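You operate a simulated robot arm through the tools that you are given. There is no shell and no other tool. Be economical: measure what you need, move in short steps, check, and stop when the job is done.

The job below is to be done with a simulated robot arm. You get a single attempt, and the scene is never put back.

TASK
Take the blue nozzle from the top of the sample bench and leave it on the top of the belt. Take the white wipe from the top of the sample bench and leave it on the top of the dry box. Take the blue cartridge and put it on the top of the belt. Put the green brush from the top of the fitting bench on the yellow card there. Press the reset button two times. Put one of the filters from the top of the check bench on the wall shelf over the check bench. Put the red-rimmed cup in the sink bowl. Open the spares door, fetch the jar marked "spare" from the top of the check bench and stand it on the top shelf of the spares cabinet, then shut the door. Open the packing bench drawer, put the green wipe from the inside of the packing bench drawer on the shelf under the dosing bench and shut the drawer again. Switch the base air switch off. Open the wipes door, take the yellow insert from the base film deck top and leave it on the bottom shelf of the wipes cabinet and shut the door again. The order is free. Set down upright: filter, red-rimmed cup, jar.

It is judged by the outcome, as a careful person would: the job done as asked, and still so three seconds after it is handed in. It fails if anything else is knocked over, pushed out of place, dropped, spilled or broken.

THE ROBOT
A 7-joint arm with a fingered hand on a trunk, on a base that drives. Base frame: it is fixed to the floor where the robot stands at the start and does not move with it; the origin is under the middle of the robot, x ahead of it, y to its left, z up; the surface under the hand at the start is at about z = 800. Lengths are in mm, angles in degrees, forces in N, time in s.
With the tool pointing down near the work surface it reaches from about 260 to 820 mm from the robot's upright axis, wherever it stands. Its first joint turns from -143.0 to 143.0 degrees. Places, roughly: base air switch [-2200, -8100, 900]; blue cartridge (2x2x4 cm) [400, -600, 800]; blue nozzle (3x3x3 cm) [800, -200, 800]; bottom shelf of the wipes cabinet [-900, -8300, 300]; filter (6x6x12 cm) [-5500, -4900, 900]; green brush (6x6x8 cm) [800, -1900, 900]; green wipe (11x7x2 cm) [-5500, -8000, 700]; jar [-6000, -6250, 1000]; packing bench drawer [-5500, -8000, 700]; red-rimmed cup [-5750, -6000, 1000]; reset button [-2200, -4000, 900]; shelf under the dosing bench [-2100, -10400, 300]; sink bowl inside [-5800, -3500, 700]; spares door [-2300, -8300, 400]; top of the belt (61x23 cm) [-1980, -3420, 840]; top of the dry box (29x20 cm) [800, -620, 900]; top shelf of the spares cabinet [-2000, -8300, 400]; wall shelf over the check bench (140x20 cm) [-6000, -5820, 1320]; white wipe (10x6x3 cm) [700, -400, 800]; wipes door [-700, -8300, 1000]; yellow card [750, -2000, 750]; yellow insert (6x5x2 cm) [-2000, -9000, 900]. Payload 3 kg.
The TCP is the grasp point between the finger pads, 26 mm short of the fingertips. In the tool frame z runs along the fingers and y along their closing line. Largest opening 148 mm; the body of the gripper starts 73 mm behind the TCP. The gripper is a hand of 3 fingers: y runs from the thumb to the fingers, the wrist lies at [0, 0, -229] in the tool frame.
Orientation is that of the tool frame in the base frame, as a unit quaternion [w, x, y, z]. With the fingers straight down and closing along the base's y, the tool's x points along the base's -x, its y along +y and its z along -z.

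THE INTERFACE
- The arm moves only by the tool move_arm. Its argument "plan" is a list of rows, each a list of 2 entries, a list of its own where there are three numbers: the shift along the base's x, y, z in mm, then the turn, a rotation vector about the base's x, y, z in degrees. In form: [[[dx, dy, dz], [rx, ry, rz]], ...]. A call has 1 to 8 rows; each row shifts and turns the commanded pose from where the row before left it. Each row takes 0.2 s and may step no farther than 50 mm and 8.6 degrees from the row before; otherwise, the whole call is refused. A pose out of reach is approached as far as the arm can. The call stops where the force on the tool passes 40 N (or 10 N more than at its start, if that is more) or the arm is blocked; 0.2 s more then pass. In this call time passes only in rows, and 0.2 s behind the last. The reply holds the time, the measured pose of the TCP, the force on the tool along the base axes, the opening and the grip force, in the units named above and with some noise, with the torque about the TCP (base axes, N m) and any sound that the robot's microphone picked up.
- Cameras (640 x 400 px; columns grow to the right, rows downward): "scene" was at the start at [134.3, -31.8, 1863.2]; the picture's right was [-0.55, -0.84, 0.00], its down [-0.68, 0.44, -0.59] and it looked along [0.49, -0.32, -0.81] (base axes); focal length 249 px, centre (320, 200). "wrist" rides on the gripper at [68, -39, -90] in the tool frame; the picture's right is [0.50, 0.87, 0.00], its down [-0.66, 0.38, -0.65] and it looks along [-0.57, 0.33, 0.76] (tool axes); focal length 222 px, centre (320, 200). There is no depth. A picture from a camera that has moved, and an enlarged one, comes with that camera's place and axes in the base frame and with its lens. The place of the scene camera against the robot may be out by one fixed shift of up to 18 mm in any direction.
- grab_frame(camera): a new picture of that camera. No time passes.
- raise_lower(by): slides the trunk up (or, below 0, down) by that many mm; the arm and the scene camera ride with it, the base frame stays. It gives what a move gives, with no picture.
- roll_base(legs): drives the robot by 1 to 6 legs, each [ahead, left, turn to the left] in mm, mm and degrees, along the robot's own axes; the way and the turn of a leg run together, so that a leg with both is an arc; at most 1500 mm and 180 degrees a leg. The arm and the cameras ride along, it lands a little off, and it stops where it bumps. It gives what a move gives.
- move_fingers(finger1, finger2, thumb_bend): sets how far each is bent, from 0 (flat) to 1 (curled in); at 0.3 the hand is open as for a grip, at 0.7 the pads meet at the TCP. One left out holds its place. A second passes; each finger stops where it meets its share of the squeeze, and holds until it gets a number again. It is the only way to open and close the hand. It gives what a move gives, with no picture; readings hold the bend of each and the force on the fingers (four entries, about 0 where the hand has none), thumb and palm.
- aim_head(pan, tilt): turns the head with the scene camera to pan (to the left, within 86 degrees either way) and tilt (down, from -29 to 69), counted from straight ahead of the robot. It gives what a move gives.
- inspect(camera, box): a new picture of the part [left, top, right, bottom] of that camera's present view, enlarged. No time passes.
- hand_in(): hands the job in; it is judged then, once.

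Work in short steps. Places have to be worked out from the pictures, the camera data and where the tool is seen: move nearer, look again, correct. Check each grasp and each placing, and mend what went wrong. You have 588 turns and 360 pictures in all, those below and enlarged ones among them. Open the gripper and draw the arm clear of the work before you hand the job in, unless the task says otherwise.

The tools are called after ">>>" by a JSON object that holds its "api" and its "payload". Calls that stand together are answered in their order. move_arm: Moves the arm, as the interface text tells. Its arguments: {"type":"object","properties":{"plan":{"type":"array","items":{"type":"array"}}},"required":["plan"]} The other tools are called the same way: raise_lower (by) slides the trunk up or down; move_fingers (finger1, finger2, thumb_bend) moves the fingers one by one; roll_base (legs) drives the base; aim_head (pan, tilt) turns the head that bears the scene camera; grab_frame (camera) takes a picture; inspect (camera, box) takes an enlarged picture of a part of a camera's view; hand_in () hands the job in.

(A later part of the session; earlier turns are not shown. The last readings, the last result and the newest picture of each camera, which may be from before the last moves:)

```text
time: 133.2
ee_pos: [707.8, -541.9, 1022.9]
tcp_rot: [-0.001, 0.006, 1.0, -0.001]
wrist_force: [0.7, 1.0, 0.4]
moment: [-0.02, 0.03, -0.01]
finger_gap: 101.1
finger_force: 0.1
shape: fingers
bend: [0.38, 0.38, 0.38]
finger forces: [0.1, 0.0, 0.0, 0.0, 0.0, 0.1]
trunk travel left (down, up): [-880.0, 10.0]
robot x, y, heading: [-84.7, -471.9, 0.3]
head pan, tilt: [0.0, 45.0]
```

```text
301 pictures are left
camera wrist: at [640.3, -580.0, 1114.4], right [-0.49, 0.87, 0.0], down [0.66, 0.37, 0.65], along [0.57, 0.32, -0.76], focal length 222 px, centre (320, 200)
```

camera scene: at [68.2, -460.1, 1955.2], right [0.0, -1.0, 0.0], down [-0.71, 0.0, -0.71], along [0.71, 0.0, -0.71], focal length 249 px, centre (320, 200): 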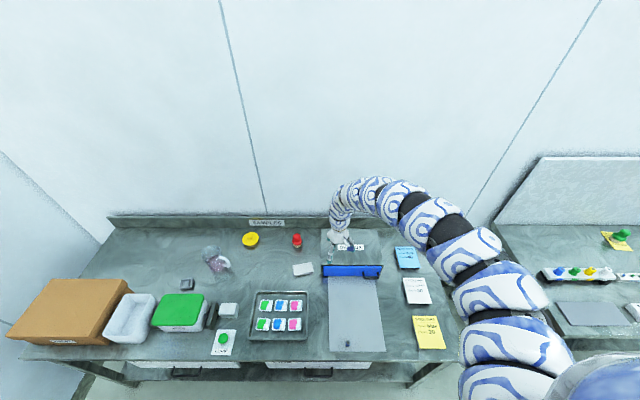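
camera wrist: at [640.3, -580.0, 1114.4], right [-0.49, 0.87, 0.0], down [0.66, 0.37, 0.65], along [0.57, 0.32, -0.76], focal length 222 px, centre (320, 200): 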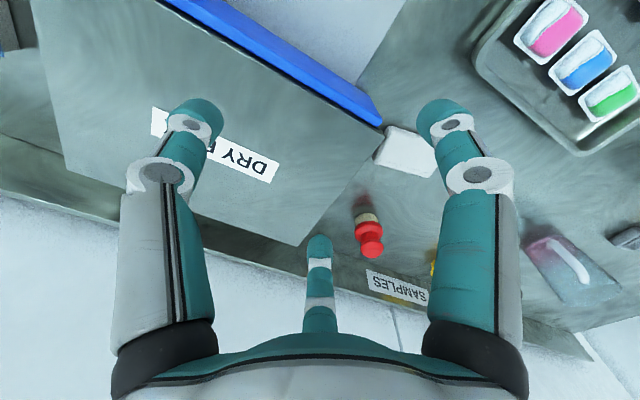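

Zoom the bench for the wipe, cartridge and dry box top.

>>> {"api": "inspect", "payload": {"camera": "scene", "box": [200, 220, 460, 380]}}

```text
2.46 times, centred on (330, 300) of scene
camera zoom: at [68.2, -460.1, 1955.2], right [0.0, -1.0, 0.0], down [-0.71, 0.0, -0.71], along [0.71, 0.0, -0.71], focal length 614 px, centre (295, -46)
```

zoom: 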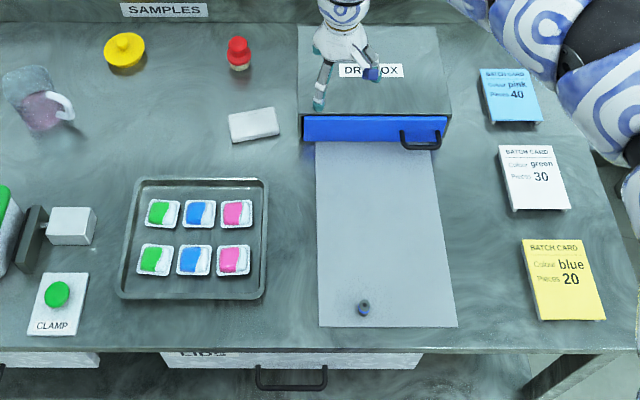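

Cartridge at ≈(376,-573), wipe ≈(713,-376) rotated ~13°, dry-box top centre ≈(788,-623). Move above the wipe, turning 13°.

>>> {"api": "move_arm", "payload": {"plan": [[[0, 40, 0], [0, 0, 6.5]], [[0, 40, 0], [0, 0, 6.5]], [[0, 40, -10], [0, 0, 0]], [[5, 38, -25], [0, 0, 0]], [[0, 0, -30], [0, 0, 0]]]}}

>>> {"api": "move_fingers", "payload": {"finger1": 0.3, "finger2": 0.3, "thumb_bend": 0.2}}

>>> {"api": "grab_frame", "payload": {"camera": "wrist"}}

```text
time: 134.4
ee_pos: [712.0, -385.3, 958.0]
tcp_rot: [-0.001, -0.106, 0.994, -0.002]
wrist_force: [-1.1, -0.3, 0.5]
moment: [-0.01, -0.06, -0.01]
finger_gap: 101.4
finger_force: 0.1
shape: fingers
bend: [0.38, 0.38, 0.38]
finger forces: [0.0, 0.0, 0.0, 0.0, 0.1, 0.0]
trunk travel left (down, up): [-880.0, 10.0]
robot x, y, heading: [-87.9, -469.0, 0.1]
head pan, tilt: [0.0, 45.0]
```

```text
time: 135.4
ee_pos: [712.5, -383.9, 958.1]
tcp_rot: [0.001, -0.107, 0.994, -0.002]
wrist_force: [-0.3, 0.6, 1.2]
moment: [0.0, 0.0, 0.03]
finger_gap: 136.5
finger_force: 0.1
shape: fingers
bend: [0.3, 0.3, 0.2]
finger forces: [0.0, 0.0, 0.0, 0.1, 0.1, 0.1]
trunk travel left (down, up): [-880.0, 10.0]
robot x, y, heading: [-85.3, -471.4, 0.4]
head pan, tilt: [0.0, 45.0]
```

```text
299 pictures are left
camera wrist: at [655.5, -435.9, 1048.9], right [-0.67, 0.74, 0.0], down [0.56, 0.51, 0.65], along [0.48, 0.44, -0.76], focal length 222 px, centre (320, 200)
```

wrist: 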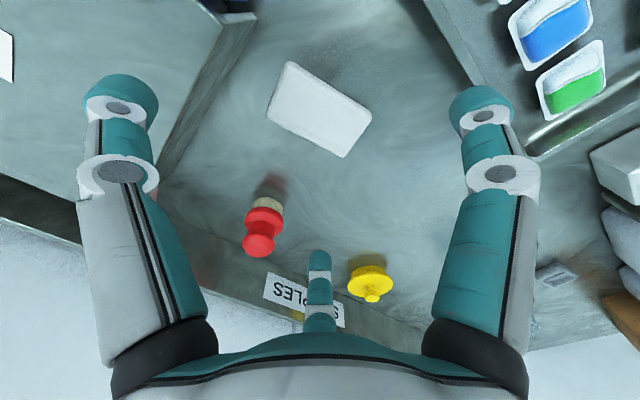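

Wipe centre (714,-385), angle ~12° matches. The dry box is close on the thumb side, so set the thumb to 0.35 and descend.

>>> {"api": "move_fingers", "payload": {"finger1": 0.33, "finger2": 0.33, "thumb_bend": 0.36}}

>>> {"api": "move_arm", "payload": {"plan": [[[1, 3, -40], [0, 0, 0]], [[0, 0, -40], [0, 0, 0]]]}}

>>> {"api": "grab_frame", "payload": {"camera": "wrist"}}

```text
time: 136.4
ee_pos: [712.2, -385.1, 957.6]
tcp_rot: [0.001, -0.107, 0.994, -0.001]
wrist_force: [-0.2, 0.6, 0.3]
moment: [0.02, -0.03, 0.01]
finger_gap: 113.5
finger_force: 0.0
shape: fingers
bend: [0.33, 0.33, 0.36]
finger forces: [0.0, 0.0, 0.1, 0.1, 0.0, 0.0]
trunk travel left (down, up): [-880.0, 10.0]
robot x, y, heading: [-87.7, -468.0, 0.0]
head pan, tilt: [0.0, 45.0]
```

```text
time: 137.0
ee_pos: [700.3, -386.8, 915.4]
tcp_rot: [0.0, -0.107, 0.994, 0.0]
wrist_force: [-0.2, -0.7, 0.1]
moment: [0.01, 0.01, 0.0]
finger_gap: 113.1
finger_force: 0.0
shape: fingers
bend: [0.33, 0.33, 0.36]
finger forces: [0.1, 0.1, 0.0, 0.0, 0.0, 0.0]
out of reach, approached as far as the arm can: row 1, 2
trunk travel left (down, up): [-880.0, 10.0]
robot x, y, heading: [-87.2, -468.0, 0.3]
head pan, tilt: [0.0, 45.0]
```

```text
298 pictures are left
camera wrist: at [642.7, -438.7, 1005.4], right [-0.67, 0.74, 0.0], down [0.56, 0.51, 0.65], along [0.48, 0.44, -0.76], focal length 222 px, centre (320, 200)
```

wrist: 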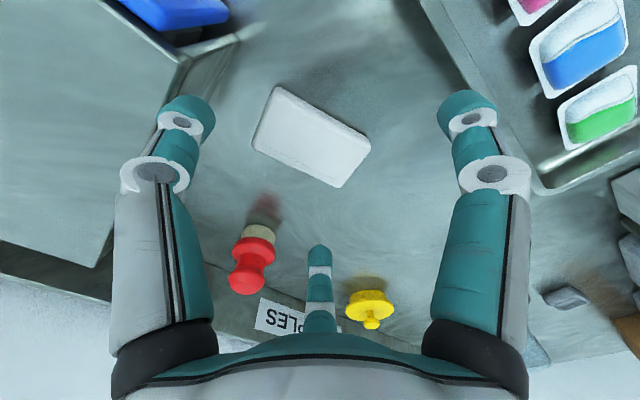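

Reach limit; drive ahead 90 and re-centre.

>>> {"api": "roll_base", "payload": {"legs": [[90, 0, 0]]}}

>>> {"api": "move_arm", "payload": {"plan": [[[-38, 2, 0], [0, 0, 0]], [[-38, 3, 0], [0, 0, 0]]]}}

>>> {"api": "grab_frame", "payload": {"camera": "wrist"}}

```text
time: 138.1
ee_pos: [792.2, -385.0, 913.5]
tcp_rot: [0.0, -0.108, 0.994, -0.001]
wrist_force: [0.3, -0.2, 0.1]
moment: [-0.01, 0.05, -0.02]
finger_gap: 112.7
finger_force: 0.1
shape: fingers
bend: [0.33, 0.33, 0.36]
finger forces: [0.0, 0.0, 0.0, 0.0, 0.1, 0.0]
trunk travel left (down, up): [-880.0, 10.0]
robot x, y, heading: [6.1, -469.1, 0.1]
head pan, tilt: [0.0, 45.0]
```

```text
time: 138.7
ee_pos: [713.9, -382.0, 915.4]
tcp_rot: [0.0, -0.108, 0.994, -0.001]
wrist_force: [0.2, 0.0, -0.6]
moment: [0.03, -0.04, 0.0]
finger_gap: 112.7
finger_force: 0.0
shape: fingers
bend: [0.33, 0.33, 0.36]
finger forces: [0.0, 0.1, 0.0, 0.0, 0.0, 0.1]
trunk travel left (down, up): [-880.0, 10.0]
robot x, y, heading: [4.3, -466.4, 0.4]
head pan, tilt: [0.0, 45.0]
```

```text
297 pictures are left
camera wrist: at [656.7, -434.4, 1005.6], right [-0.67, 0.74, 0.0], down [0.56, 0.51, 0.65], along [0.48, 0.44, -0.76], focal length 222 px, centre (320, 200)
```

wrist: 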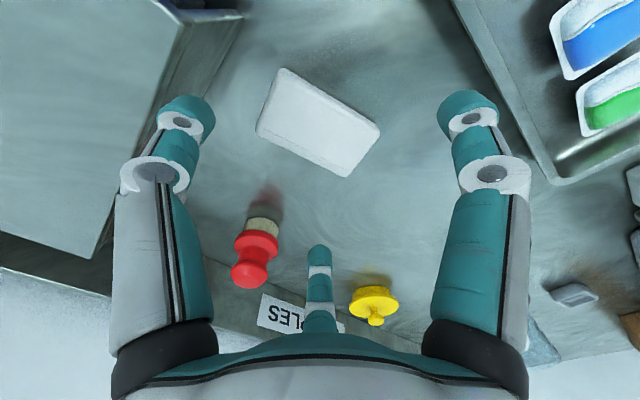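

Slight shift and descend to grasp height.

>>> {"api": "move_arm", "payload": {"plan": [[[-3, -4, -35], [0, 0, 0]], [[0, 0, -30], [0, 0, 0]], [[0, 0, -12], [0, 0, 0]]]}}

>>> {"api": "grab_frame", "payload": {"camera": "wrist"}}

```text
time: 139.5
ee_pos: [711.5, -388.0, 836.1]
tcp_rot: [0.0, -0.106, 0.994, -0.002]
wrist_force: [0.0, 0.5, 0.2]
moment: [-0.01, -0.01, 0.01]
finger_gap: 113.1
finger_force: 0.0
shape: fingers
bend: [0.33, 0.33, 0.36]
finger forces: [0.1, 0.0, 0.0, 0.0, 0.0, 0.1]
trunk travel left (down, up): [-880.0, 10.0]
robot x, y, heading: [7.7, -469.3, 0.2]
head pan, tilt: [0.0, 45.0]
```

```text
296 pictures are left
camera wrist: at [654.3, -439.9, 928.1], right [-0.67, 0.74, 0.0], down [0.56, 0.51, 0.65], along [0.48, 0.44, -0.76], focal length 222 px, centre (320, 200)
```

wrist: 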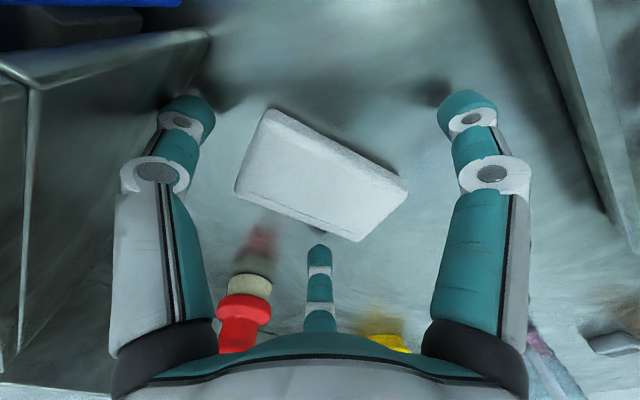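

Wipe sits between the fingers; close.

>>> {"api": "move_fingers", "payload": {"finger1": 0.65, "finger2": 0.65, "thumb_bend": 0.65}}

>>> {"api": "grab_frame", "payload": {"camera": "wrist"}}

```text
time: 140.5
ee_pos: [711.2, -386.5, 837.2]
tcp_rot: [0.0, -0.108, 0.994, -0.001]
wrist_force: [-0.2, -0.3, -0.1]
moment: [-0.01, 0.0, 0.03]
finger_gap: 40.1
finger_force: 12.4
shape: fingers
bend: [0.55, 0.52, 0.6]
finger forces: [7.9, 8.9, 0.1, 0.0, 8.1, 0.0]
trunk travel left (down, up): [-880.0, 10.0]
robot x, y, heading: [4.7, -468.0, 0.3]
head pan, tilt: [0.0, 45.0]
```

```text
295 pictures are left
camera wrist: at [654.4, -438.9, 928.3], right [-0.67, 0.74, 0.0], down [0.56, 0.51, 0.65], along [0.48, 0.44, -0.76], focal length 222 px, centre (320, 200)
```

wrist: 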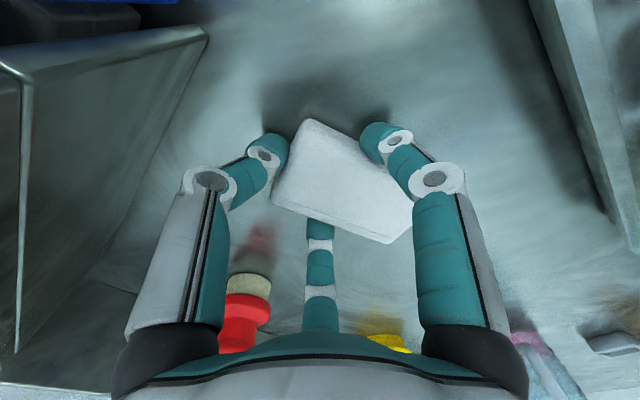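

Gripped with balanced forces. Tighten modestly and lift.

>>> {"api": "move_fingers", "payload": {"finger1": 0.75, "finger2": 0.75, "thumb_bend": 0.75}}

>>> {"api": "move_arm", "payload": {"plan": [[[0, 0, 20], [0, 0, 0]], [[0, 0, 40], [0, 0, 0]], [[0, 0, 40], [0, 0, 0]], [[0, 0, 40], [0, 0, 0]]]}}

>>> {"api": "grab_frame", "payload": {"camera": "wrist"}}

```text
time: 141.5
ee_pos: [712.8, -386.3, 836.7]
tcp_rot: [0.0, -0.107, 0.994, -0.001]
wrist_force: [-0.5, -0.5, 1.2]
moment: [0.15, -0.01, 0.0]
finger_gap: 29.3
finger_force: 13.6
shape: fingers
bend: [0.55, 0.51, 0.68]
finger forces: [8.2, 8.9, 0.0, 0.0, 9.7, 0.1]
trunk travel left (down, up): [-880.0, 10.0]
robot x, y, heading: [3.1, -464.5, -0.0]
head pan, tilt: [0.0, 45.0]
```

```text
time: 142.5
ee_pos: [710.4, -385.6, 977.7]
tcp_rot: [0.0, -0.108, 0.994, -0.002]
wrist_force: [-0.2, 0.4, -0.3]
moment: [0.0, 0.01, 0.04]
finger_gap: 28.3
finger_force: 13.8
shape: fingers
bend: [0.55, 0.51, 0.67]
finger forces: [8.0, 8.6, 0.0, 0.0, 10.4, 0.0]
trunk travel left (down, up): [-880.0, 10.0]
robot x, y, heading: [5.9, -465.4, 0.1]
head pan, tilt: [0.0, 45.0]
```

```text
294 pictures are left
camera wrist: at [653.9, -439.3, 1068.1], right [-0.67, 0.74, 0.0], down [0.56, 0.51, 0.65], along [0.48, 0.44, -0.76], focal length 222 px, centre (320, 200)
```

wrist: 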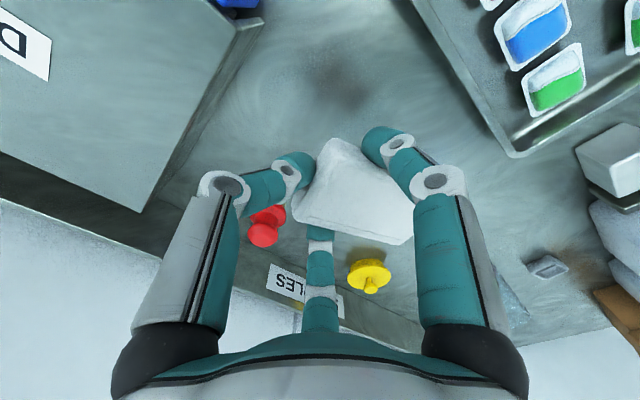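

Lifted. Move over the dry box top (target ≈(772,-620)).

>>> {"api": "move_arm", "payload": {"plan": [[[10, -39, 12], [0, 0, 0]], [[10, -39, 10], [0, 0, 0]], [[10, -39, 0], [0, 0, 0]], [[10, -39, 0], [0, 0, 0]], [[10, -39, 0], [0, 0, 0]], [[10, -39, 0], [0, 0, 0]]]}}

>>> {"api": "grab_frame", "payload": {"camera": "wrist"}}

>>> {"api": "inspect", "payload": {"camera": "scene", "box": [240, 200, 440, 320]}}

```text
time: 143.9
ee_pos: [773.6, -621.3, 1000.7]
tcp_rot: [0.0, -0.107, 0.994, -0.001]
wrist_force: [0.4, -0.3, -0.7]
moment: [-0.03, -0.04, 0.0]
finger_gap: 28.2
finger_force: 13.2
shape: fingers
bend: [0.55, 0.51, 0.67]
finger forces: [7.8, 8.4, 0.1, 0.0, 10.2, 0.1]
trunk travel left (down, up): [-880.0, 10.0]
robot x, y, heading: [2.0, -468.7, 0.2]
head pan, tilt: [0.0, 45.0]
```

```text
293 pictures are left
camera wrist: at [716.2, -673.5, 1090.3], right [-0.67, 0.74, 0.0], down [0.56, 0.51, 0.65], along [0.48, 0.44, -0.76], focal length 222 px, centre (320, 200)
```

wrist: 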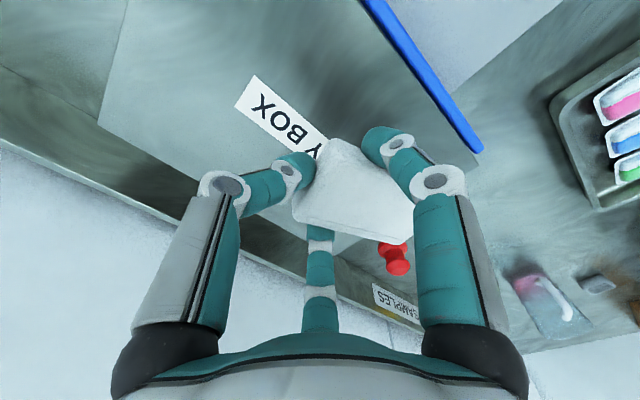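

```text
3.20 times, centred on (340, 260) of scene
camera zoom: at [159.0, -460.9, 1955.1], right [0.0, -1.0, 0.0], down [-0.71, 0.0, -0.71], along [0.71, 0.0, -0.71], focal length 798 px, centre (256, 8)
```

zoom: 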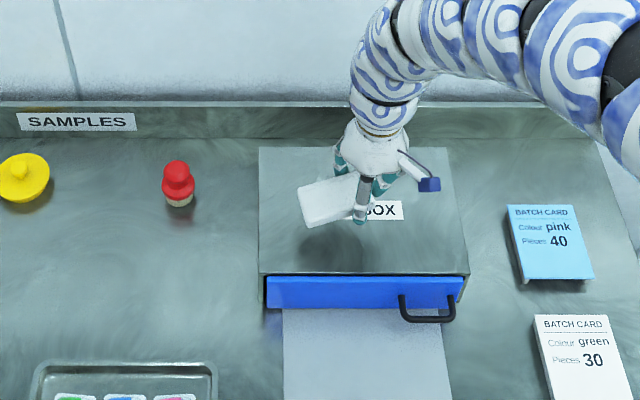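

The wipe sits to the +y side of the TCP; shift 30 mm to −y, then lower onto the box top.

>>> {"api": "move_arm", "payload": {"plan": [[[5, -30, 0], [0, 0, 0]], [[0, 0, -30], [0, 0, 0]], [[0, 0, -10], [0, 0, 0]], [[0, 0, -5], [0, 0, 0]], [[0, 0, -5], [0, 0, 0]]]}}

>>> {"api": "inspect", "payload": {"camera": "scene", "box": [240, 200, 440, 320]}}

```text
time: 145.1
ee_pos: [776.6, -650.0, 947.8]
tcp_rot: [0.0, -0.107, 0.994, -0.001]
wrist_force: [-0.1, -0.6, -0.1]
moment: [-0.01, -0.01, -0.03]
finger_gap: 28.5
finger_force: 12.3
shape: fingers
bend: [0.55, 0.51, 0.67]
finger forces: [7.7, 8.3, 0.0, 0.1, 10.2, 0.0]
trunk travel left (down, up): [-880.0, 10.0]
robot x, y, heading: [5.8, -469.6, -0.0]
head pan, tilt: [0.0, 45.0]
```

```text
3.20 times, centred on (340, 260) of scene
camera zoom: at [158.6, -460.6, 1955.2], right [0.0, -1.0, 0.0], down [-0.71, 0.0, -0.71], along [0.71, 0.0, -0.71], focal length 798 px, centre (256, 8)
```

zoom: 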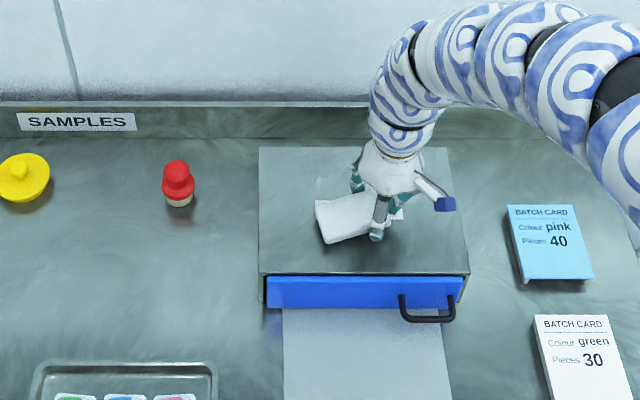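

Well placed. Lower the last millimetres until contact.

>>> {"api": "move_arm", "payload": {"plan": [[[0, 0, -4], [0, 0, 0]], [[0, 0, -4], [0, 0, 0]], [[0, 0, -4], [0, 0, 0]]]}}

>>> {"api": "grab_frame", "payload": {"camera": "wrist"}}

```text
time: 145.9
ee_pos: [777.8, -649.0, 937.1]
tcp_rot: [0.0, -0.108, 0.994, -0.001]
wrist_force: [0.3, -0.5, 1.0]
moment: [0.08, 0.0, 0.01]
finger_gap: 28.5
finger_force: 13.7
shape: fingers
bend: [0.55, 0.51, 0.67]
finger forces: [7.8, 8.3, 0.1, 0.1, 10.1, 0.0]
trunk travel left (down, up): [-880.0, 10.0]
robot x, y, heading: [3.7, -467.4, 0.1]
head pan, tilt: [0.0, 45.0]
```

```text
290 pictures are left
camera wrist: at [720.0, -701.2, 1028.7], right [-0.67, 0.74, 0.0], down [0.56, 0.51, 0.65], along [0.48, 0.44, -0.76], focal length 222 px, centre (320, 200)
```

wrist: 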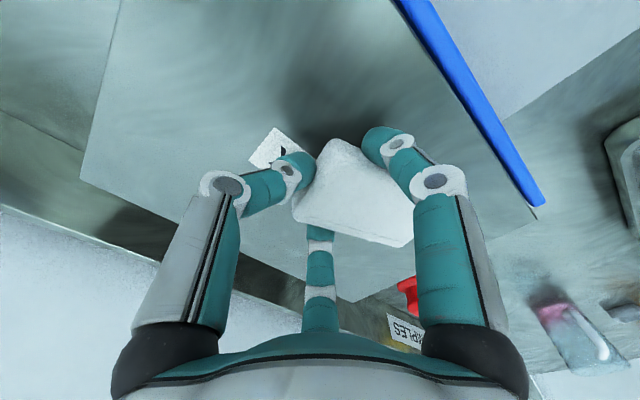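

Light contact. Open and retreat.

>>> {"api": "move_fingers", "payload": {"finger1": 0.4, "finger2": 0.4, "thumb_bend": 0.4}}

>>> {"api": "move_arm", "payload": {"plan": [[[0, 0, 30], [0, 0, 0]], [[0, 0, 40], [0, 0, 0]], [[0, 0, 30], [0, 0, 0]]]}}

>>> {"api": "grab_frame", "payload": {"camera": "wrist"}}

```text
time: 146.9
ee_pos: [776.8, -649.2, 937.0]
tcp_rot: [0.0, -0.108, 0.994, -0.002]
wrist_force: [0.1, -0.4, 0.1]
moment: [0.04, -0.02, 0.01]
finger_gap: 94.5
finger_force: 0.0
shape: fingers
bend: [0.4, 0.4, 0.4]
finger forces: [0.0, 0.0, 0.0, 0.1, 0.0, 0.1]
trunk travel left (down, up): [-880.0, 10.0]
robot x, y, heading: [2.2, -463.7, 0.4]
head pan, tilt: [0.0, 45.0]
```

```text
time: 147.7
ee_pos: [778.0, -649.0, 1038.5]
tcp_rot: [0.001, -0.108, 0.994, -0.001]
wrist_force: [0.4, -0.6, 0.1]
moment: [-0.01, -0.02, 0.02]
finger_gap: 94.7
finger_force: 0.1
shape: fingers
bend: [0.4, 0.4, 0.4]
finger forces: [0.0, 0.1, 0.0, 0.1, 0.0, 0.0]
trunk travel left (down, up): [-880.0, 10.0]
robot x, y, heading: [9.6, -470.2, 0.2]
head pan, tilt: [0.0, 45.0]
```

```text
289 pictures are left
camera wrist: at [719.3, -701.8, 1129.5], right [-0.67, 0.74, 0.0], down [0.56, 0.51, 0.65], along [0.49, 0.44, -0.76], focal length 222 px, centre (320, 200)
```

wrist: 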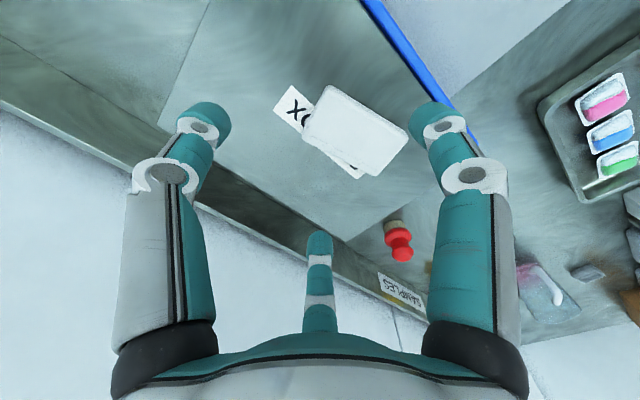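

Wipe is on the dry box. Now the cartridge: back 200, then move the hand over it.

>>> {"api": "roll_base", "payload": {"legs": [[-200, 0, 0]]}}

>>> {"api": "move_arm", "payload": {"plan": [[[-40, 15, -10], [0, 0, 0]], [[-40, 15, -20], [0, 0, 0]], [[-40, 15, -20], [0, 0, 0]], [[-40, 15, -20], [0, 0, 0]], [[-42, 16, -20], [0, 0, 0]]]}}

>>> {"api": "grab_frame", "payload": {"camera": "wrist"}}

>>> {"api": "grab_frame", "payload": {"camera": "scene"}}

```text
time: 149.3
ee_pos: [576.8, -652.2, 1037.7]
tcp_rot: [0.001, -0.106, 0.994, -0.002]
wrist_force: [-0.9, -0.1, 0.9]
moment: [0.02, 0.0, 0.02]
finger_gap: 94.6
finger_force: 0.1
shape: fingers
bend: [0.4, 0.4, 0.4]
finger forces: [0.0, 0.1, 0.0, 0.0, 0.0, 0.1]
trunk travel left (down, up): [-880.0, 10.0]
robot x, y, heading: [-195.4, -469.3, 0.3]
head pan, tilt: [0.0, 45.0]
```

```text
time: 150.5
ee_pos: [500.3, -610.7, 987.8]
tcp_rot: [-0.002, -0.106, 0.994, -0.002]
wrist_force: [0.3, 0.2, 0.8]
moment: [-0.01, 0.04, -0.02]
finger_gap: 95.1
finger_force: 0.1
shape: fingers
bend: [0.4, 0.4, 0.4]
finger forces: [0.0, 0.0, 0.1, 0.0, 0.1, 0.1]
out of reach, approached as far as the arm can: row 2, 3, 4, 5
trunk travel left (down, up): [-880.0, 10.0]
robot x, y, heading: [-191.2, -471.0, 0.2]
head pan, tilt: [0.0, 45.0]
```

```text
288 pictures are left
camera wrist: at [442.1, -663.1, 1078.6], right [-0.67, 0.74, 0.0], down [0.56, 0.51, 0.65], along [0.48, 0.44, -0.76], focal length 222 px, centre (320, 200)
```

wrist: 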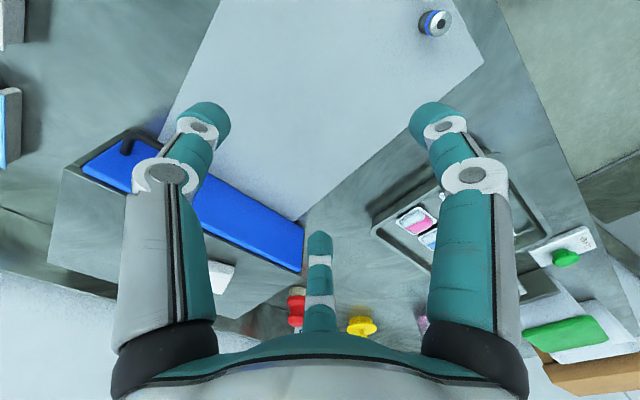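

```text
287 pictures are left
camera scene: at [-39.2, -459.5, 1955.0], right [0.0, -1.0, 0.0], down [-0.71, 0.0, -0.71], along [0.71, 0.0, -0.71], focal length 249 px, centre (320, 200)
```

scene: 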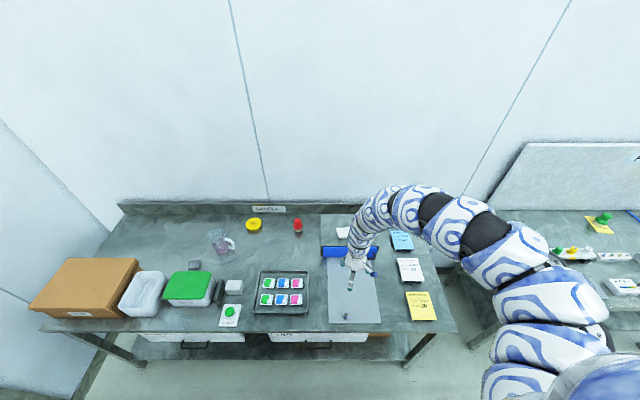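

In this arm posture it can't fold closer at that height; back up 122 more so the cartridge lies at a comfortable reach.

>>> {"api": "roll_base", "payload": {"legs": [[-122, 0, 0]]}}

>>> {"api": "move_arm", "payload": {"plan": [[[0, 30, -30], [0, 0, 0]], [[0, 0, -40], [0, 0, 0]]]}}

>>> {"api": "grab_frame", "payload": {"camera": "wrist"}}

```text
time: 151.8
ee_pos: [376.4, -611.7, 989.2]
tcp_rot: [0.0, -0.106, 0.994, -0.001]
wrist_force: [-0.7, 0.2, -0.1]
moment: [-0.02, -0.04, 0.02]
finger_gap: 95.1
finger_force: 0.1
shape: fingers
bend: [0.4, 0.4, 0.4]
finger forces: [0.0, 0.0, 0.0, 0.1, 0.0, 0.0]
trunk travel left (down, up): [-880.0, 10.0]
robot x, y, heading: [-323.0, -467.8, 0.0]
head pan, tilt: [0.0, 45.0]
```

```text
time: 152.4
ee_pos: [377.3, -584.2, 915.6]
tcp_rot: [-0.002, -0.106, 0.994, -0.002]
wrist_force: [0.4, -0.5, 0.0]
moment: [0.0, 0.0, -0.04]
finger_gap: 94.8
finger_force: 0.0
shape: fingers
bend: [0.4, 0.4, 0.4]
finger forces: [0.0, 0.1, 0.0, 0.0, 0.0, 0.0]
trunk travel left (down, up): [-880.0, 10.0]
robot x, y, heading: [-319.5, -468.6, 0.0]
head pan, tilt: [0.0, 45.0]
```

```text
286 pictures are left
camera wrist: at [319.6, -636.2, 1006.8], right [-0.67, 0.74, 0.0], down [0.56, 0.51, 0.65], along [0.48, 0.44, -0.76], focal length 222 px, centre (320, 200)
```

wrist: 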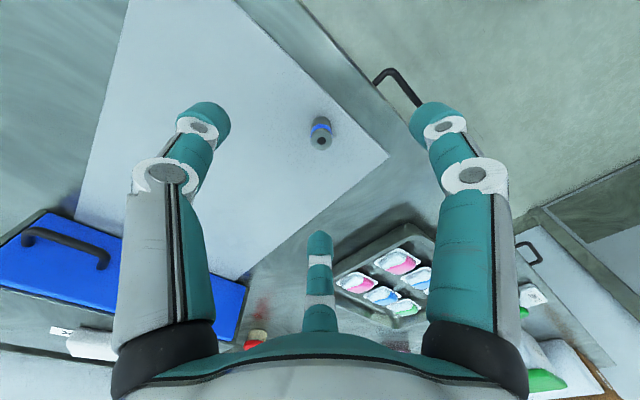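

Cartridge (grey with blue band) at (380,-580). Centre, descend and grip.

>>> {"api": "move_arm", "payload": {"plan": [[[2, 4, -35], [0, 0, 0]], [[0, 0, -30], [0, 0, 0]], [[0, 0, -14], [0, 0, 0]]]}}

>>> {"api": "grab_frame", "payload": {"camera": "wrist"}}

```text
time: 153.2
ee_pos: [380.2, -578.4, 836.8]
tcp_rot: [-0.001, -0.106, 0.994, -0.001]
wrist_force: [1.5, -0.1, 0.1]
moment: [0.04, -0.02, 0.02]
finger_gap: 95.0
finger_force: 0.1
shape: fingers
bend: [0.4, 0.4, 0.4]
finger forces: [0.0, 0.0, 0.0, 0.0, 0.1, 0.0]
trunk travel left (down, up): [-880.0, 10.0]
robot x, y, heading: [-318.9, -466.1, -0.3]
head pan, tilt: [0.0, 45.0]
```

```text
285 pictures are left
camera wrist: at [322.6, -629.6, 928.4], right [-0.67, 0.74, 0.0], down [0.56, 0.51, 0.65], along [0.48, 0.44, -0.76], focal length 222 px, centre (320, 200)
```

wrist: 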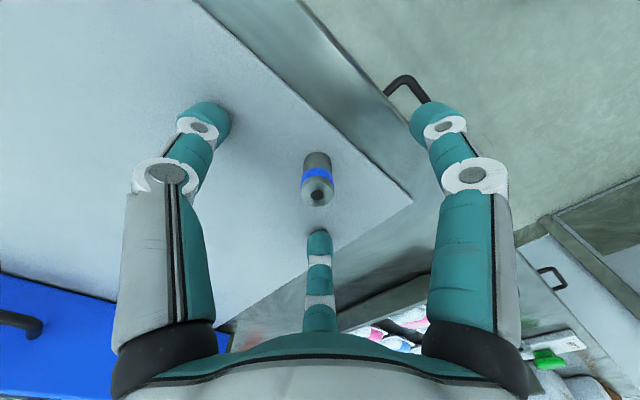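

Aligned; close and lift.

>>> {"api": "move_fingers", "payload": {"finger1": 0.75, "finger2": 0.75, "thumb_bend": 0.75}}

>>> {"api": "move_arm", "payload": {"plan": [[[0, 0, 20], [0, 0, 0]], [[0, 0, 40], [0, 0, 0]], [[0, 0, 40], [0, 0, 0]], [[0, 0, 40], [0, 0, 0]], [[0, 0, 40], [0, 0, 0]]]}}

>>> {"api": "grab_frame", "payload": {"camera": "wrist"}}

```text
time: 154.2
ee_pos: [380.4, -577.5, 837.9]
tcp_rot: [-0.001, -0.106, 0.994, -0.001]
wrist_force: [1.1, -0.4, 0.3]
moment: [0.0, -0.02, 0.0]
finger_gap: 9.8
finger_force: 14.3
shape: fingers
bend: [0.64, 0.64, 0.68]
finger forces: [9.6, 8.6, 0.1, 0.0, 10.5, 0.0]
trunk travel left (down, up): [-880.0, 10.0]
robot x, y, heading: [-316.3, -468.2, -0.0]
head pan, tilt: [0.0, 45.0]
```

```text
time: 155.4
ee_pos: [380.4, -578.5, 999.1]
tcp_rot: [-0.002, -0.105, 0.994, -0.002]
wrist_force: [-0.3, -0.4, -0.8]
moment: [-0.01, 0.01, 0.02]
finger_gap: 9.4
finger_force: 14.1
shape: fingers
bend: [0.64, 0.64, 0.67]
finger forces: [9.1, 8.7, 0.0, 0.1, 10.0, 0.0]
out of reach, approached as far as the arm can: row 5
trunk travel left (down, up): [-880.0, 10.0]
robot x, y, heading: [-315.8, -467.7, 0.1]
head pan, tilt: [0.0, 45.0]
```

```text
284 pictures are left
camera wrist: at [323.3, -630.8, 1090.7], right [-0.67, 0.74, 0.0], down [0.56, 0.51, 0.65], along [0.48, 0.44, -0.76], focal length 222 px, centre (320, 200)
```

wrist: 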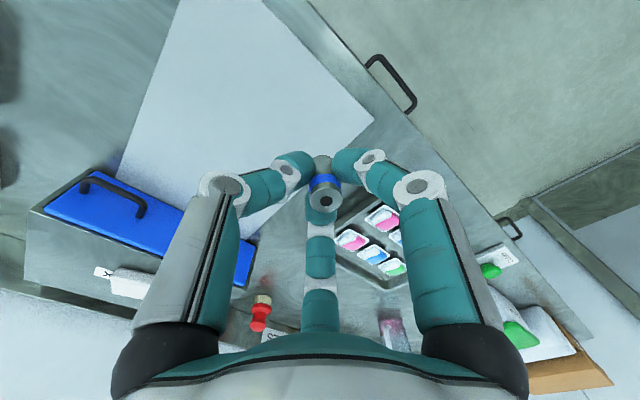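

Held. Back off, then drive to the belt again (turning right twice).

>>> {"api": "roll_base", "payload": {"legs": [[-450, 0, 0], [0, 0, -90], [1500, 0, 0], [1350, 0, 0], [0, 0, -90], [0, 470, 0]]}}

>>> {"api": "aim_head", "payload": {"pan": 0, "tilt": 45}}

>>> {"api": "grab_frame", "payload": {"camera": "scene"}}

```text
time: 181.6
ee_pos: [-1419.7, -3723.4, 1000.6]
tcp_rot: [-0.002, 0.993, 0.117, 0.003]
wrist_force: [-0.9, -0.6, -0.4]
moment: [-0.02, 0.0, -0.01]
finger_gap: 8.5
finger_force: 13.3
shape: fingers
bend: [0.64, 0.64, 0.67]
finger forces: [8.0, 8.9, 0.1, 0.0, 9.6, 0.0]
trunk travel left (down, up): [-880.0, 10.0]
robot x, y, heading: [-719.5, -3814.9, -178.8]
head pan, tilt: [0.0, 45.0]
```

```text
time: 182.2
ee_pos: [-1418.4, -3722.9, 999.3]
tcp_rot: [-0.001, 0.993, 0.116, 0.001]
wrist_force: [-0.1, -0.3, -0.3]
moment: [0.0, 0.0, -0.01]
finger_gap: 8.8
finger_force: 13.7
shape: fingers
bend: [0.64, 0.64, 0.67]
finger forces: [7.9, 8.8, 0.0, 0.0, 9.5, 0.0]
trunk travel left (down, up): [-880.0, 10.0]
robot x, y, heading: [-720.6, -3816.4, -178.7]
head pan, tilt: [0.0, 45.0]
```

```text
283 pictures are left
camera scene: at [-889.5, -3812.0, 1955.2], right [-0.02, 1.0, 0.0], down [0.71, 0.02, -0.71], along [-0.71, -0.02, -0.71], focal length 249 px, centre (320, 200)
```

scene: 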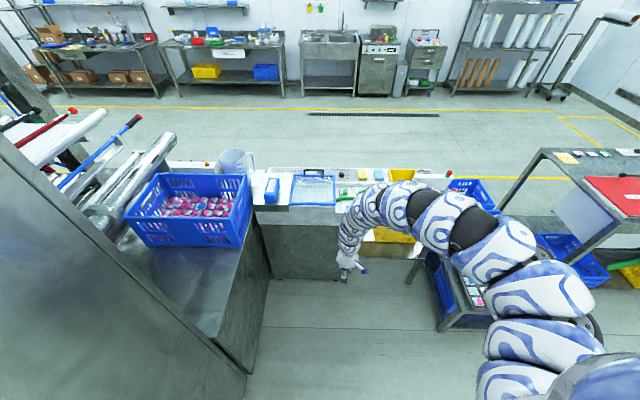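

A guard panel (top z≈1195 at x≈-1823, y>-3380) could be near the arm's elbow, so I'll stand further to −y and reach rightwards. Shift left 165 and move hand +y.

>>> {"api": "roll_base", "payload": {"legs": [[0, 165, 0], [0, 0, -1.3]]}}

>>> {"api": "move_arm", "payload": {"plan": [[[0, 40, 0], [0, 0, 0]], [[0, 40, 0], [0, 0, 0]], [[0, 40, 0], [0, 0, 0]], [[0, 35, 0], [0, 0, 0]]]}}

>>> {"api": "roll_base", "payload": {"legs": [[300, 0, 0]]}}

>>> {"api": "grab_frame", "payload": {"camera": "scene"}}

```text
time: 183.8
ee_pos: [-1417.4, -3887.6, 998.9]
tcp_rot: [-0.001, 0.993, 0.117, 0.001]
wrist_force: [0.2, -0.1, -0.7]
moment: [0.0, 0.02, 0.01]
finger_gap: 8.5
finger_force: 13.3
shape: fingers
bend: [0.64, 0.64, 0.67]
finger forces: [7.9, 8.8, 0.1, 0.0, 9.6, 0.0]
trunk travel left (down, up): [-880.0, 10.0]
robot x, y, heading: [-718.0, -3978.4, -178.7]
head pan, tilt: [0.0, 45.0]
stopped in leg 2: the robot was blocked; the commanded pose is now the measured one
```

```text
time: 184.8
ee_pos: [-1425.4, -3757.2, 1001.9]
tcp_rot: [-0.001, 0.993, 0.118, 0.0]
wrist_force: [0.2, -0.1, -0.8]
moment: [-0.01, 0.0, 0.0]
finger_gap: 8.7
finger_force: 13.2
shape: fingers
bend: [0.64, 0.64, 0.67]
finger forces: [8.1, 8.9, 0.0, 0.0, 9.6, 0.0]
out of reach, approached as far as the arm can: row 1
trunk travel left (down, up): [-880.0, 10.0]
robot x, y, heading: [-715.8, -3977.9, -178.4]
head pan, tilt: [0.0, 45.0]
```

```text
time: 186.8
ee_pos: [-1720.3, -3766.9, 1001.0]
tcp_rot: [-0.002, 0.992, 0.124, 0.001]
wrist_force: [0.0, -0.3, -0.5]
moment: [0.0, -0.02, -0.03]
finger_gap: 8.4
finger_force: 13.3
shape: fingers
bend: [0.64, 0.64, 0.67]
finger forces: [7.9, 8.8, 0.0, 0.0, 9.6, 0.0]
trunk travel left (down, up): [-880.0, 10.0]
robot x, y, heading: [-1009.2, -3984.6, -177.9]
head pan, tilt: [0.0, 45.0]
```

```text
282 pictures are left
camera scene: at [-1178.3, -3978.2, 1955.1], right [-0.04, 1.0, 0.0], down [0.71, 0.03, -0.71], along [-0.71, -0.03, -0.71], focal length 249 px, centre (320, 200)
```

scene: 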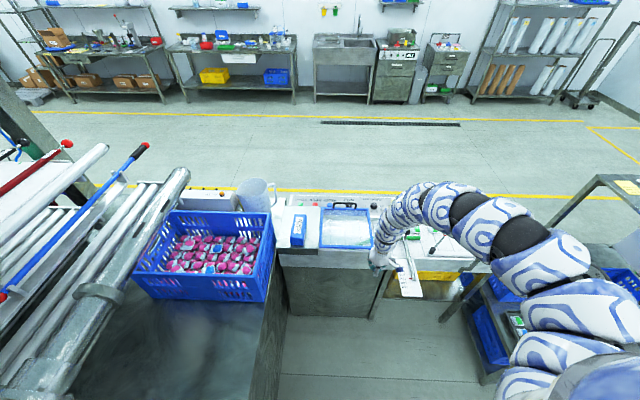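

Close to the target; drive ahead 190 then fine-position.

>>> {"api": "roll_base", "payload": {"legs": [[185, -20, 0]]}}

>>> {"api": "grab_frame", "payload": {"camera": "wrist"}}

>>> {"api": "aim_head", "payload": {"pan": -20, "tilt": 50}}

>>> {"api": "grab_frame", "payload": {"camera": "scene"}}

```text
time: 188.2
ee_pos: [-1852.8, -3780.8, 1002.1]
tcp_rot: [-0.002, 0.989, 0.146, 0.0]
wrist_force: [-0.2, -0.6, -0.3]
moment: [0.03, -0.03, 0.01]
finger_gap: 8.3
finger_force: 13.0
shape: fingers
bend: [0.64, 0.64, 0.67]
finger forces: [8.1, 8.9, 0.0, 0.0, 9.6, 0.0]
trunk travel left (down, up): [-880.0, 10.0]
robot x, y, heading: [-1130.7, -3960.6, -175.2]
head pan, tilt: [0.0, 45.0]
stopped in leg 1: the robot was blocked; the commanded pose is now the measured one
```

```text
281 pictures are left
camera wrist: at [-1799.5, -3724.2, 1092.9], right [0.73, -0.68, 0.0], down [-0.52, -0.55, 0.65], along [-0.45, -0.47, -0.76], focal length 222 px, centre (320, 200)
```

wrist: 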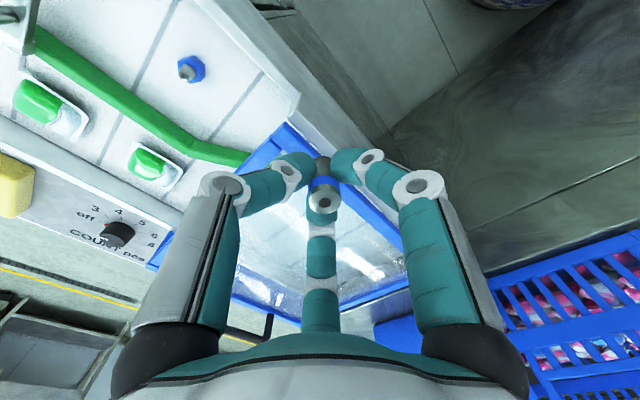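

```text
time: 189.0
ee_pos: [-1850.2, -3779.5, 1001.9]
tcp_rot: [-0.002, 0.989, 0.146, 0.001]
wrist_force: [-1.0, -0.5, -0.5]
moment: [0.01, -0.04, 0.0]
finger_gap: 8.4
finger_force: 13.1
shape: fingers
bend: [0.64, 0.64, 0.67]
finger forces: [8.1, 8.9, 0.0, 0.0, 9.7, 0.0]
trunk travel left (down, up): [-880.0, 10.0]
robot x, y, heading: [-1128.4, -3961.3, -175.2]
head pan, tilt: [-20.0, 50.0]
```

```text
280 pictures are left
camera scene: at [-1291.7, -3939.1, 1948.2], right [0.26, 0.97, 0.0], down [0.74, -0.2, -0.64], along [-0.62, 0.17, -0.77], focal length 249 px, centre (320, 200)
```

scene: 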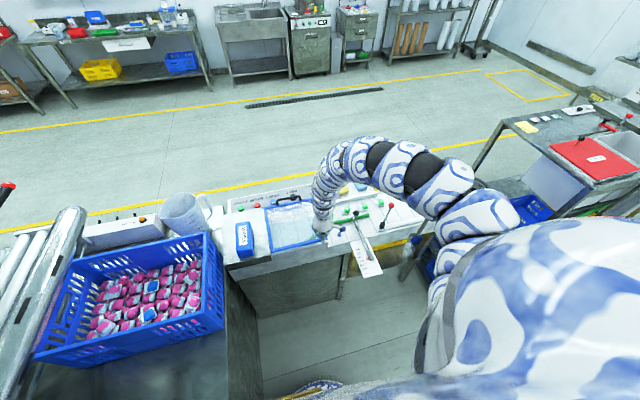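

Base is touching the cabinet on its left. Sidestep right 90 and straighten, then ahead 60.

>>> {"api": "roll_base", "payload": {"legs": [[0, -90, 0], [0, 0, -4.5]]}}

>>> {"api": "grab_frame", "payload": {"camera": "scene"}}

```text
time: 190.6
ee_pos: [-1840.5, -3634.0, 1002.8]
tcp_rot: [0.0, 0.994, 0.107, 0.0]
wrist_force: [0.2, 0.7, -1.6]
moment: [-0.02, 0.02, 0.0]
finger_gap: 8.3
finger_force: 13.0
shape: fingers
bend: [0.64, 0.64, 0.67]
finger forces: [8.1, 9.0, 0.1, 0.0, 9.6, 0.0]
trunk travel left (down, up): [-880.0, 10.0]
robot x, y, heading: [-1139.9, -3870.4, -180.0]
head pan, tilt: [-20.0, 50.0]
```

```text
279 pictures are left
camera scene: at [-1296.5, -3834.8, 1948.2], right [0.34, 0.94, 0.0], down [0.72, -0.26, -0.64], along [-0.61, 0.22, -0.77], focal length 249 px, centre (320, 200)
```

scene: 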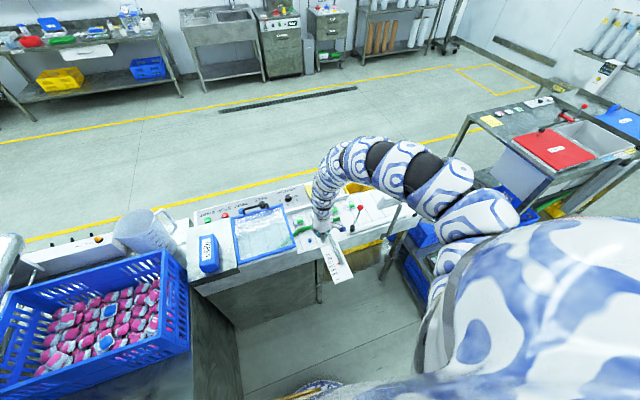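

Now move the arm itself to above (-1918,-3730).

>>> {"api": "move_arm", "payload": {"plan": [[[-10, -40, 0], [0, 0, 0]], [[-28, -35, 0], [0, 0, 0]], [[-40, -20, -10], [0, 0, 0]], [[0, 0, -40], [0, 0, 0]]]}}

>>> {"api": "grab_frame", "payload": {"camera": "wrist"}}

```text
time: 191.6
ee_pos: [-1917.8, -3726.5, 953.2]
tcp_rot: [-0.002, 0.994, 0.107, 0.001]
wrist_force: [0.3, -0.2, -0.8]
moment: [0.01, 0.01, 0.0]
finger_gap: 8.1
finger_force: 12.8
shape: fingers
bend: [0.64, 0.64, 0.67]
finger forces: [7.7, 9.2, 0.0, 0.0, 9.2, 0.1]
trunk travel left (down, up): [-880.0, 10.0]
robot x, y, heading: [-1138.4, -3873.8, -179.8]
head pan, tilt: [-20.0, 50.0]
```

```text
278 pictures are left
camera wrist: at [-1860.9, -3674.9, 1043.8], right [0.67, -0.74, 0.0], down [-0.56, -0.51, 0.65], along [-0.48, -0.44, -0.76], focal length 222 px, centre (320, 200)
```

wrist: 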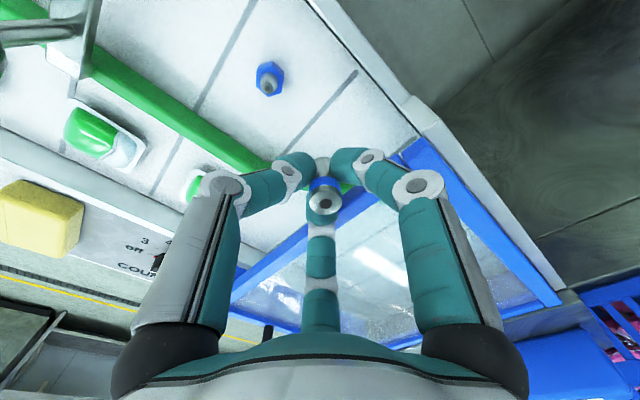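

Adjust slightly (away from nozzle) and lower toward the belt.

>>> {"api": "move_arm", "payload": {"plan": [[[4, -11, -30], [0, 0, 0]], [[0, 0, -25], [0, 0, 0]], [[0, 0, -6], [0, 0, 0]], [[0, 0, -4], [0, 0, 0]], [[0, 0, -3], [0, 0, 0]]]}}

>>> {"api": "grab_frame", "payload": {"camera": "wrist"}}

```text
time: 192.1
ee_pos: [-1917.7, -3729.1, 921.2]
tcp_rot: [-0.005, 0.995, 0.103, -0.001]
wrist_force: [1.2, 18.3, 5.7]
moment: [-0.42, 0.21, -0.56]
finger_gap: 7.2
finger_force: 13.3
shape: fingers
bend: [0.71, 0.73, 0.68]
finger forces: [6.8, 19.6, 0.0, 0.1, 0.1, 0.1]
trunk travel left (down, up): [-880.0, 10.0]
robot x, y, heading: [-1137.2, -3868.4, -180.0]
head pan, tilt: [-20.0, 50.0]
stopped in row 2: the force on the tool passed its limit at 47 N (the readings are from after the stop); the commanded pose is now the measured one
```

```text
277 pictures are left
camera wrist: at [-1858.4, -3676.8, 1013.7], right [0.67, -0.75, -0.01], down [-0.56, -0.51, 0.65], along [-0.49, -0.43, -0.76], focal length 222 px, centre (320, 200)
```

wrist: 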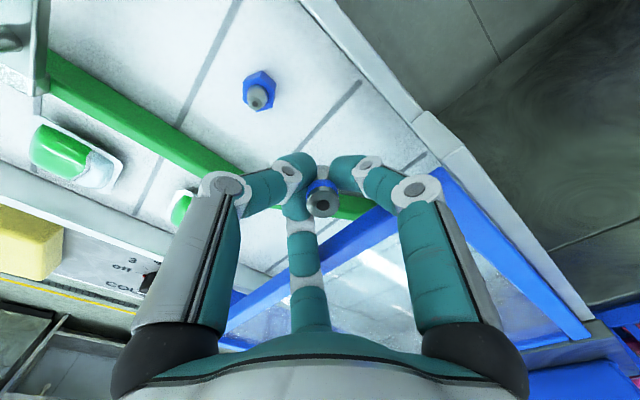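

A finger met the raised lid frame (z≈920). Raise; I'll instead use the spot between the nozzle and the rod, around (-1900,-3619).

>>> {"api": "move_arm", "payload": {"plan": [[[0, 8, 20], [0, 0, 0]], [[0, 0, 30], [0, 0, 0]]]}}

>>> {"api": "grab_frame", "payload": {"camera": "wrist"}}

```text
time: 192.7
ee_pos: [-1913.8, -3723.7, 973.8]
tcp_rot: [-0.003, 0.994, 0.105, -0.002]
wrist_force: [-0.3, 1.8, 0.3]
moment: [-0.02, 0.0, 0.01]
finger_gap: 6.0
finger_force: 9.8
shape: fingers
bend: [0.65, 0.74, 0.7]
finger forces: [7.8, 12.1, 0.0, 0.0, 0.0, 0.0]
trunk travel left (down, up): [-880.0, 10.0]
robot x, y, heading: [-1137.2, -3870.7, -179.8]
head pan, tilt: [-20.0, 50.0]
```

```text
276 pictures are left
camera wrist: at [-1856.1, -3673.1, 1064.6], right [0.67, -0.74, -0.01], down [-0.56, -0.51, 0.65], along [-0.49, -0.43, -0.76], focal length 222 px, centre (320, 200)
```

wrist: 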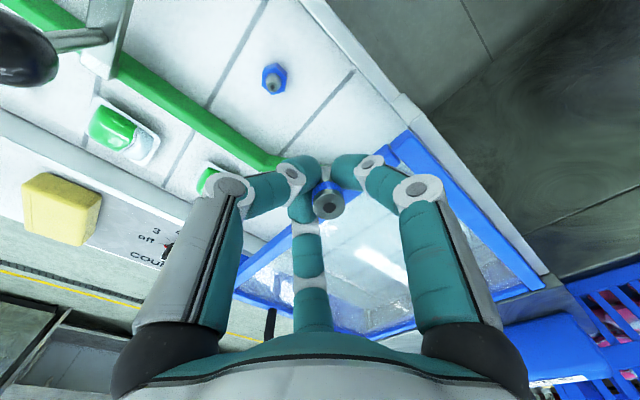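

Grip is now mainly two fingers; tighten the thumb.

>>> {"api": "move_fingers", "payload": {"thumb_bend": 0.85}}

>>> {"api": "grab_frame", "payload": {"camera": "wrist"}}

```text
time: 193.7
ee_pos: [-1913.0, -3723.4, 972.6]
tcp_rot: [-0.003, 0.995, 0.104, 0.0]
wrist_force: [-0.1, -1.3, 0.4]
moment: [0.0, -0.02, -0.02]
finger_gap: 0.2
finger_force: 0.1
shape: fingers
bend: [0.72, 0.73, 0.78]
finger forces: [0.0, 0.0, 0.1, 0.0, 0.1, 0.0]
trunk travel left (down, up): [-880.0, 10.0]
robot x, y, heading: [-1136.7, -3869.0, -179.8]
head pan, tilt: [-20.0, 50.0]
```

```text
275 pictures are left
camera wrist: at [-1856.2, -3672.4, 1064.2], right [0.67, -0.74, -0.01], down [-0.56, -0.51, 0.65], along [-0.49, -0.43, -0.76], focal length 222 px, centre (320, 200)
```

wrist: 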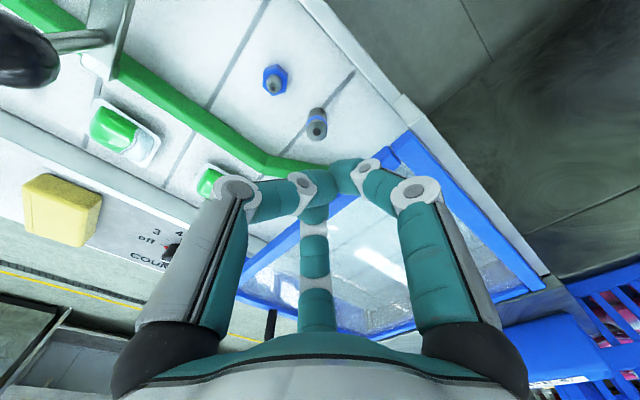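

The cartridge slipped out but came to rest on the belt; inspect it.

>>> {"api": "inspect", "payload": {"camera": "wrist", "box": [220, 40, 400, 160]}}

>>> {"api": "inspect", "payload": {"camera": "scene", "box": [190, 170, 430, 320]}}

```text
3.33 times, centred on (310, 100) of wrist
camera zoom: at [-1856.2, -3672.4, 1064.2], right [0.67, -0.74, -0.01], down [-0.56, -0.51, 0.65], along [-0.49, -0.43, -0.76], focal length 740 px, centre (353, 533)
```

zoom: 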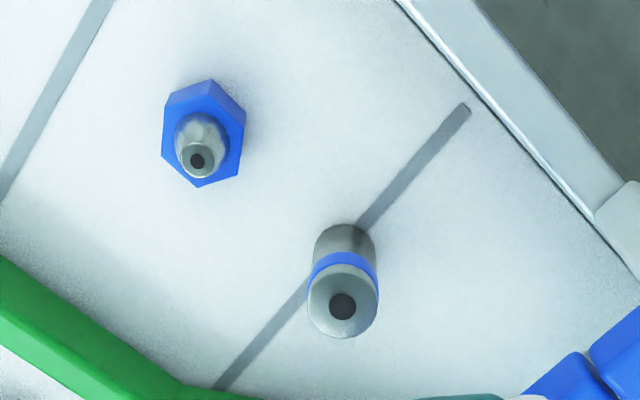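

```text
2.67 times, centred on (310, 245) of scene
camera zoom: at [-1297.0, -3836.4, 1948.2], right [0.34, 0.94, 0.0], down [0.72, -0.26, -0.64], along [-0.6, 0.22, -0.77], focal length 665 px, centre (347, 80)
```

zoom: 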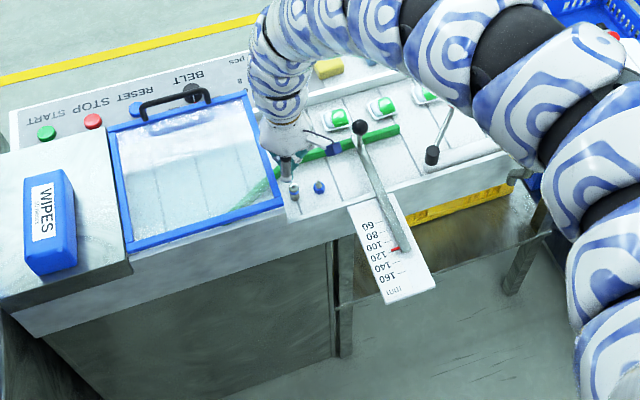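

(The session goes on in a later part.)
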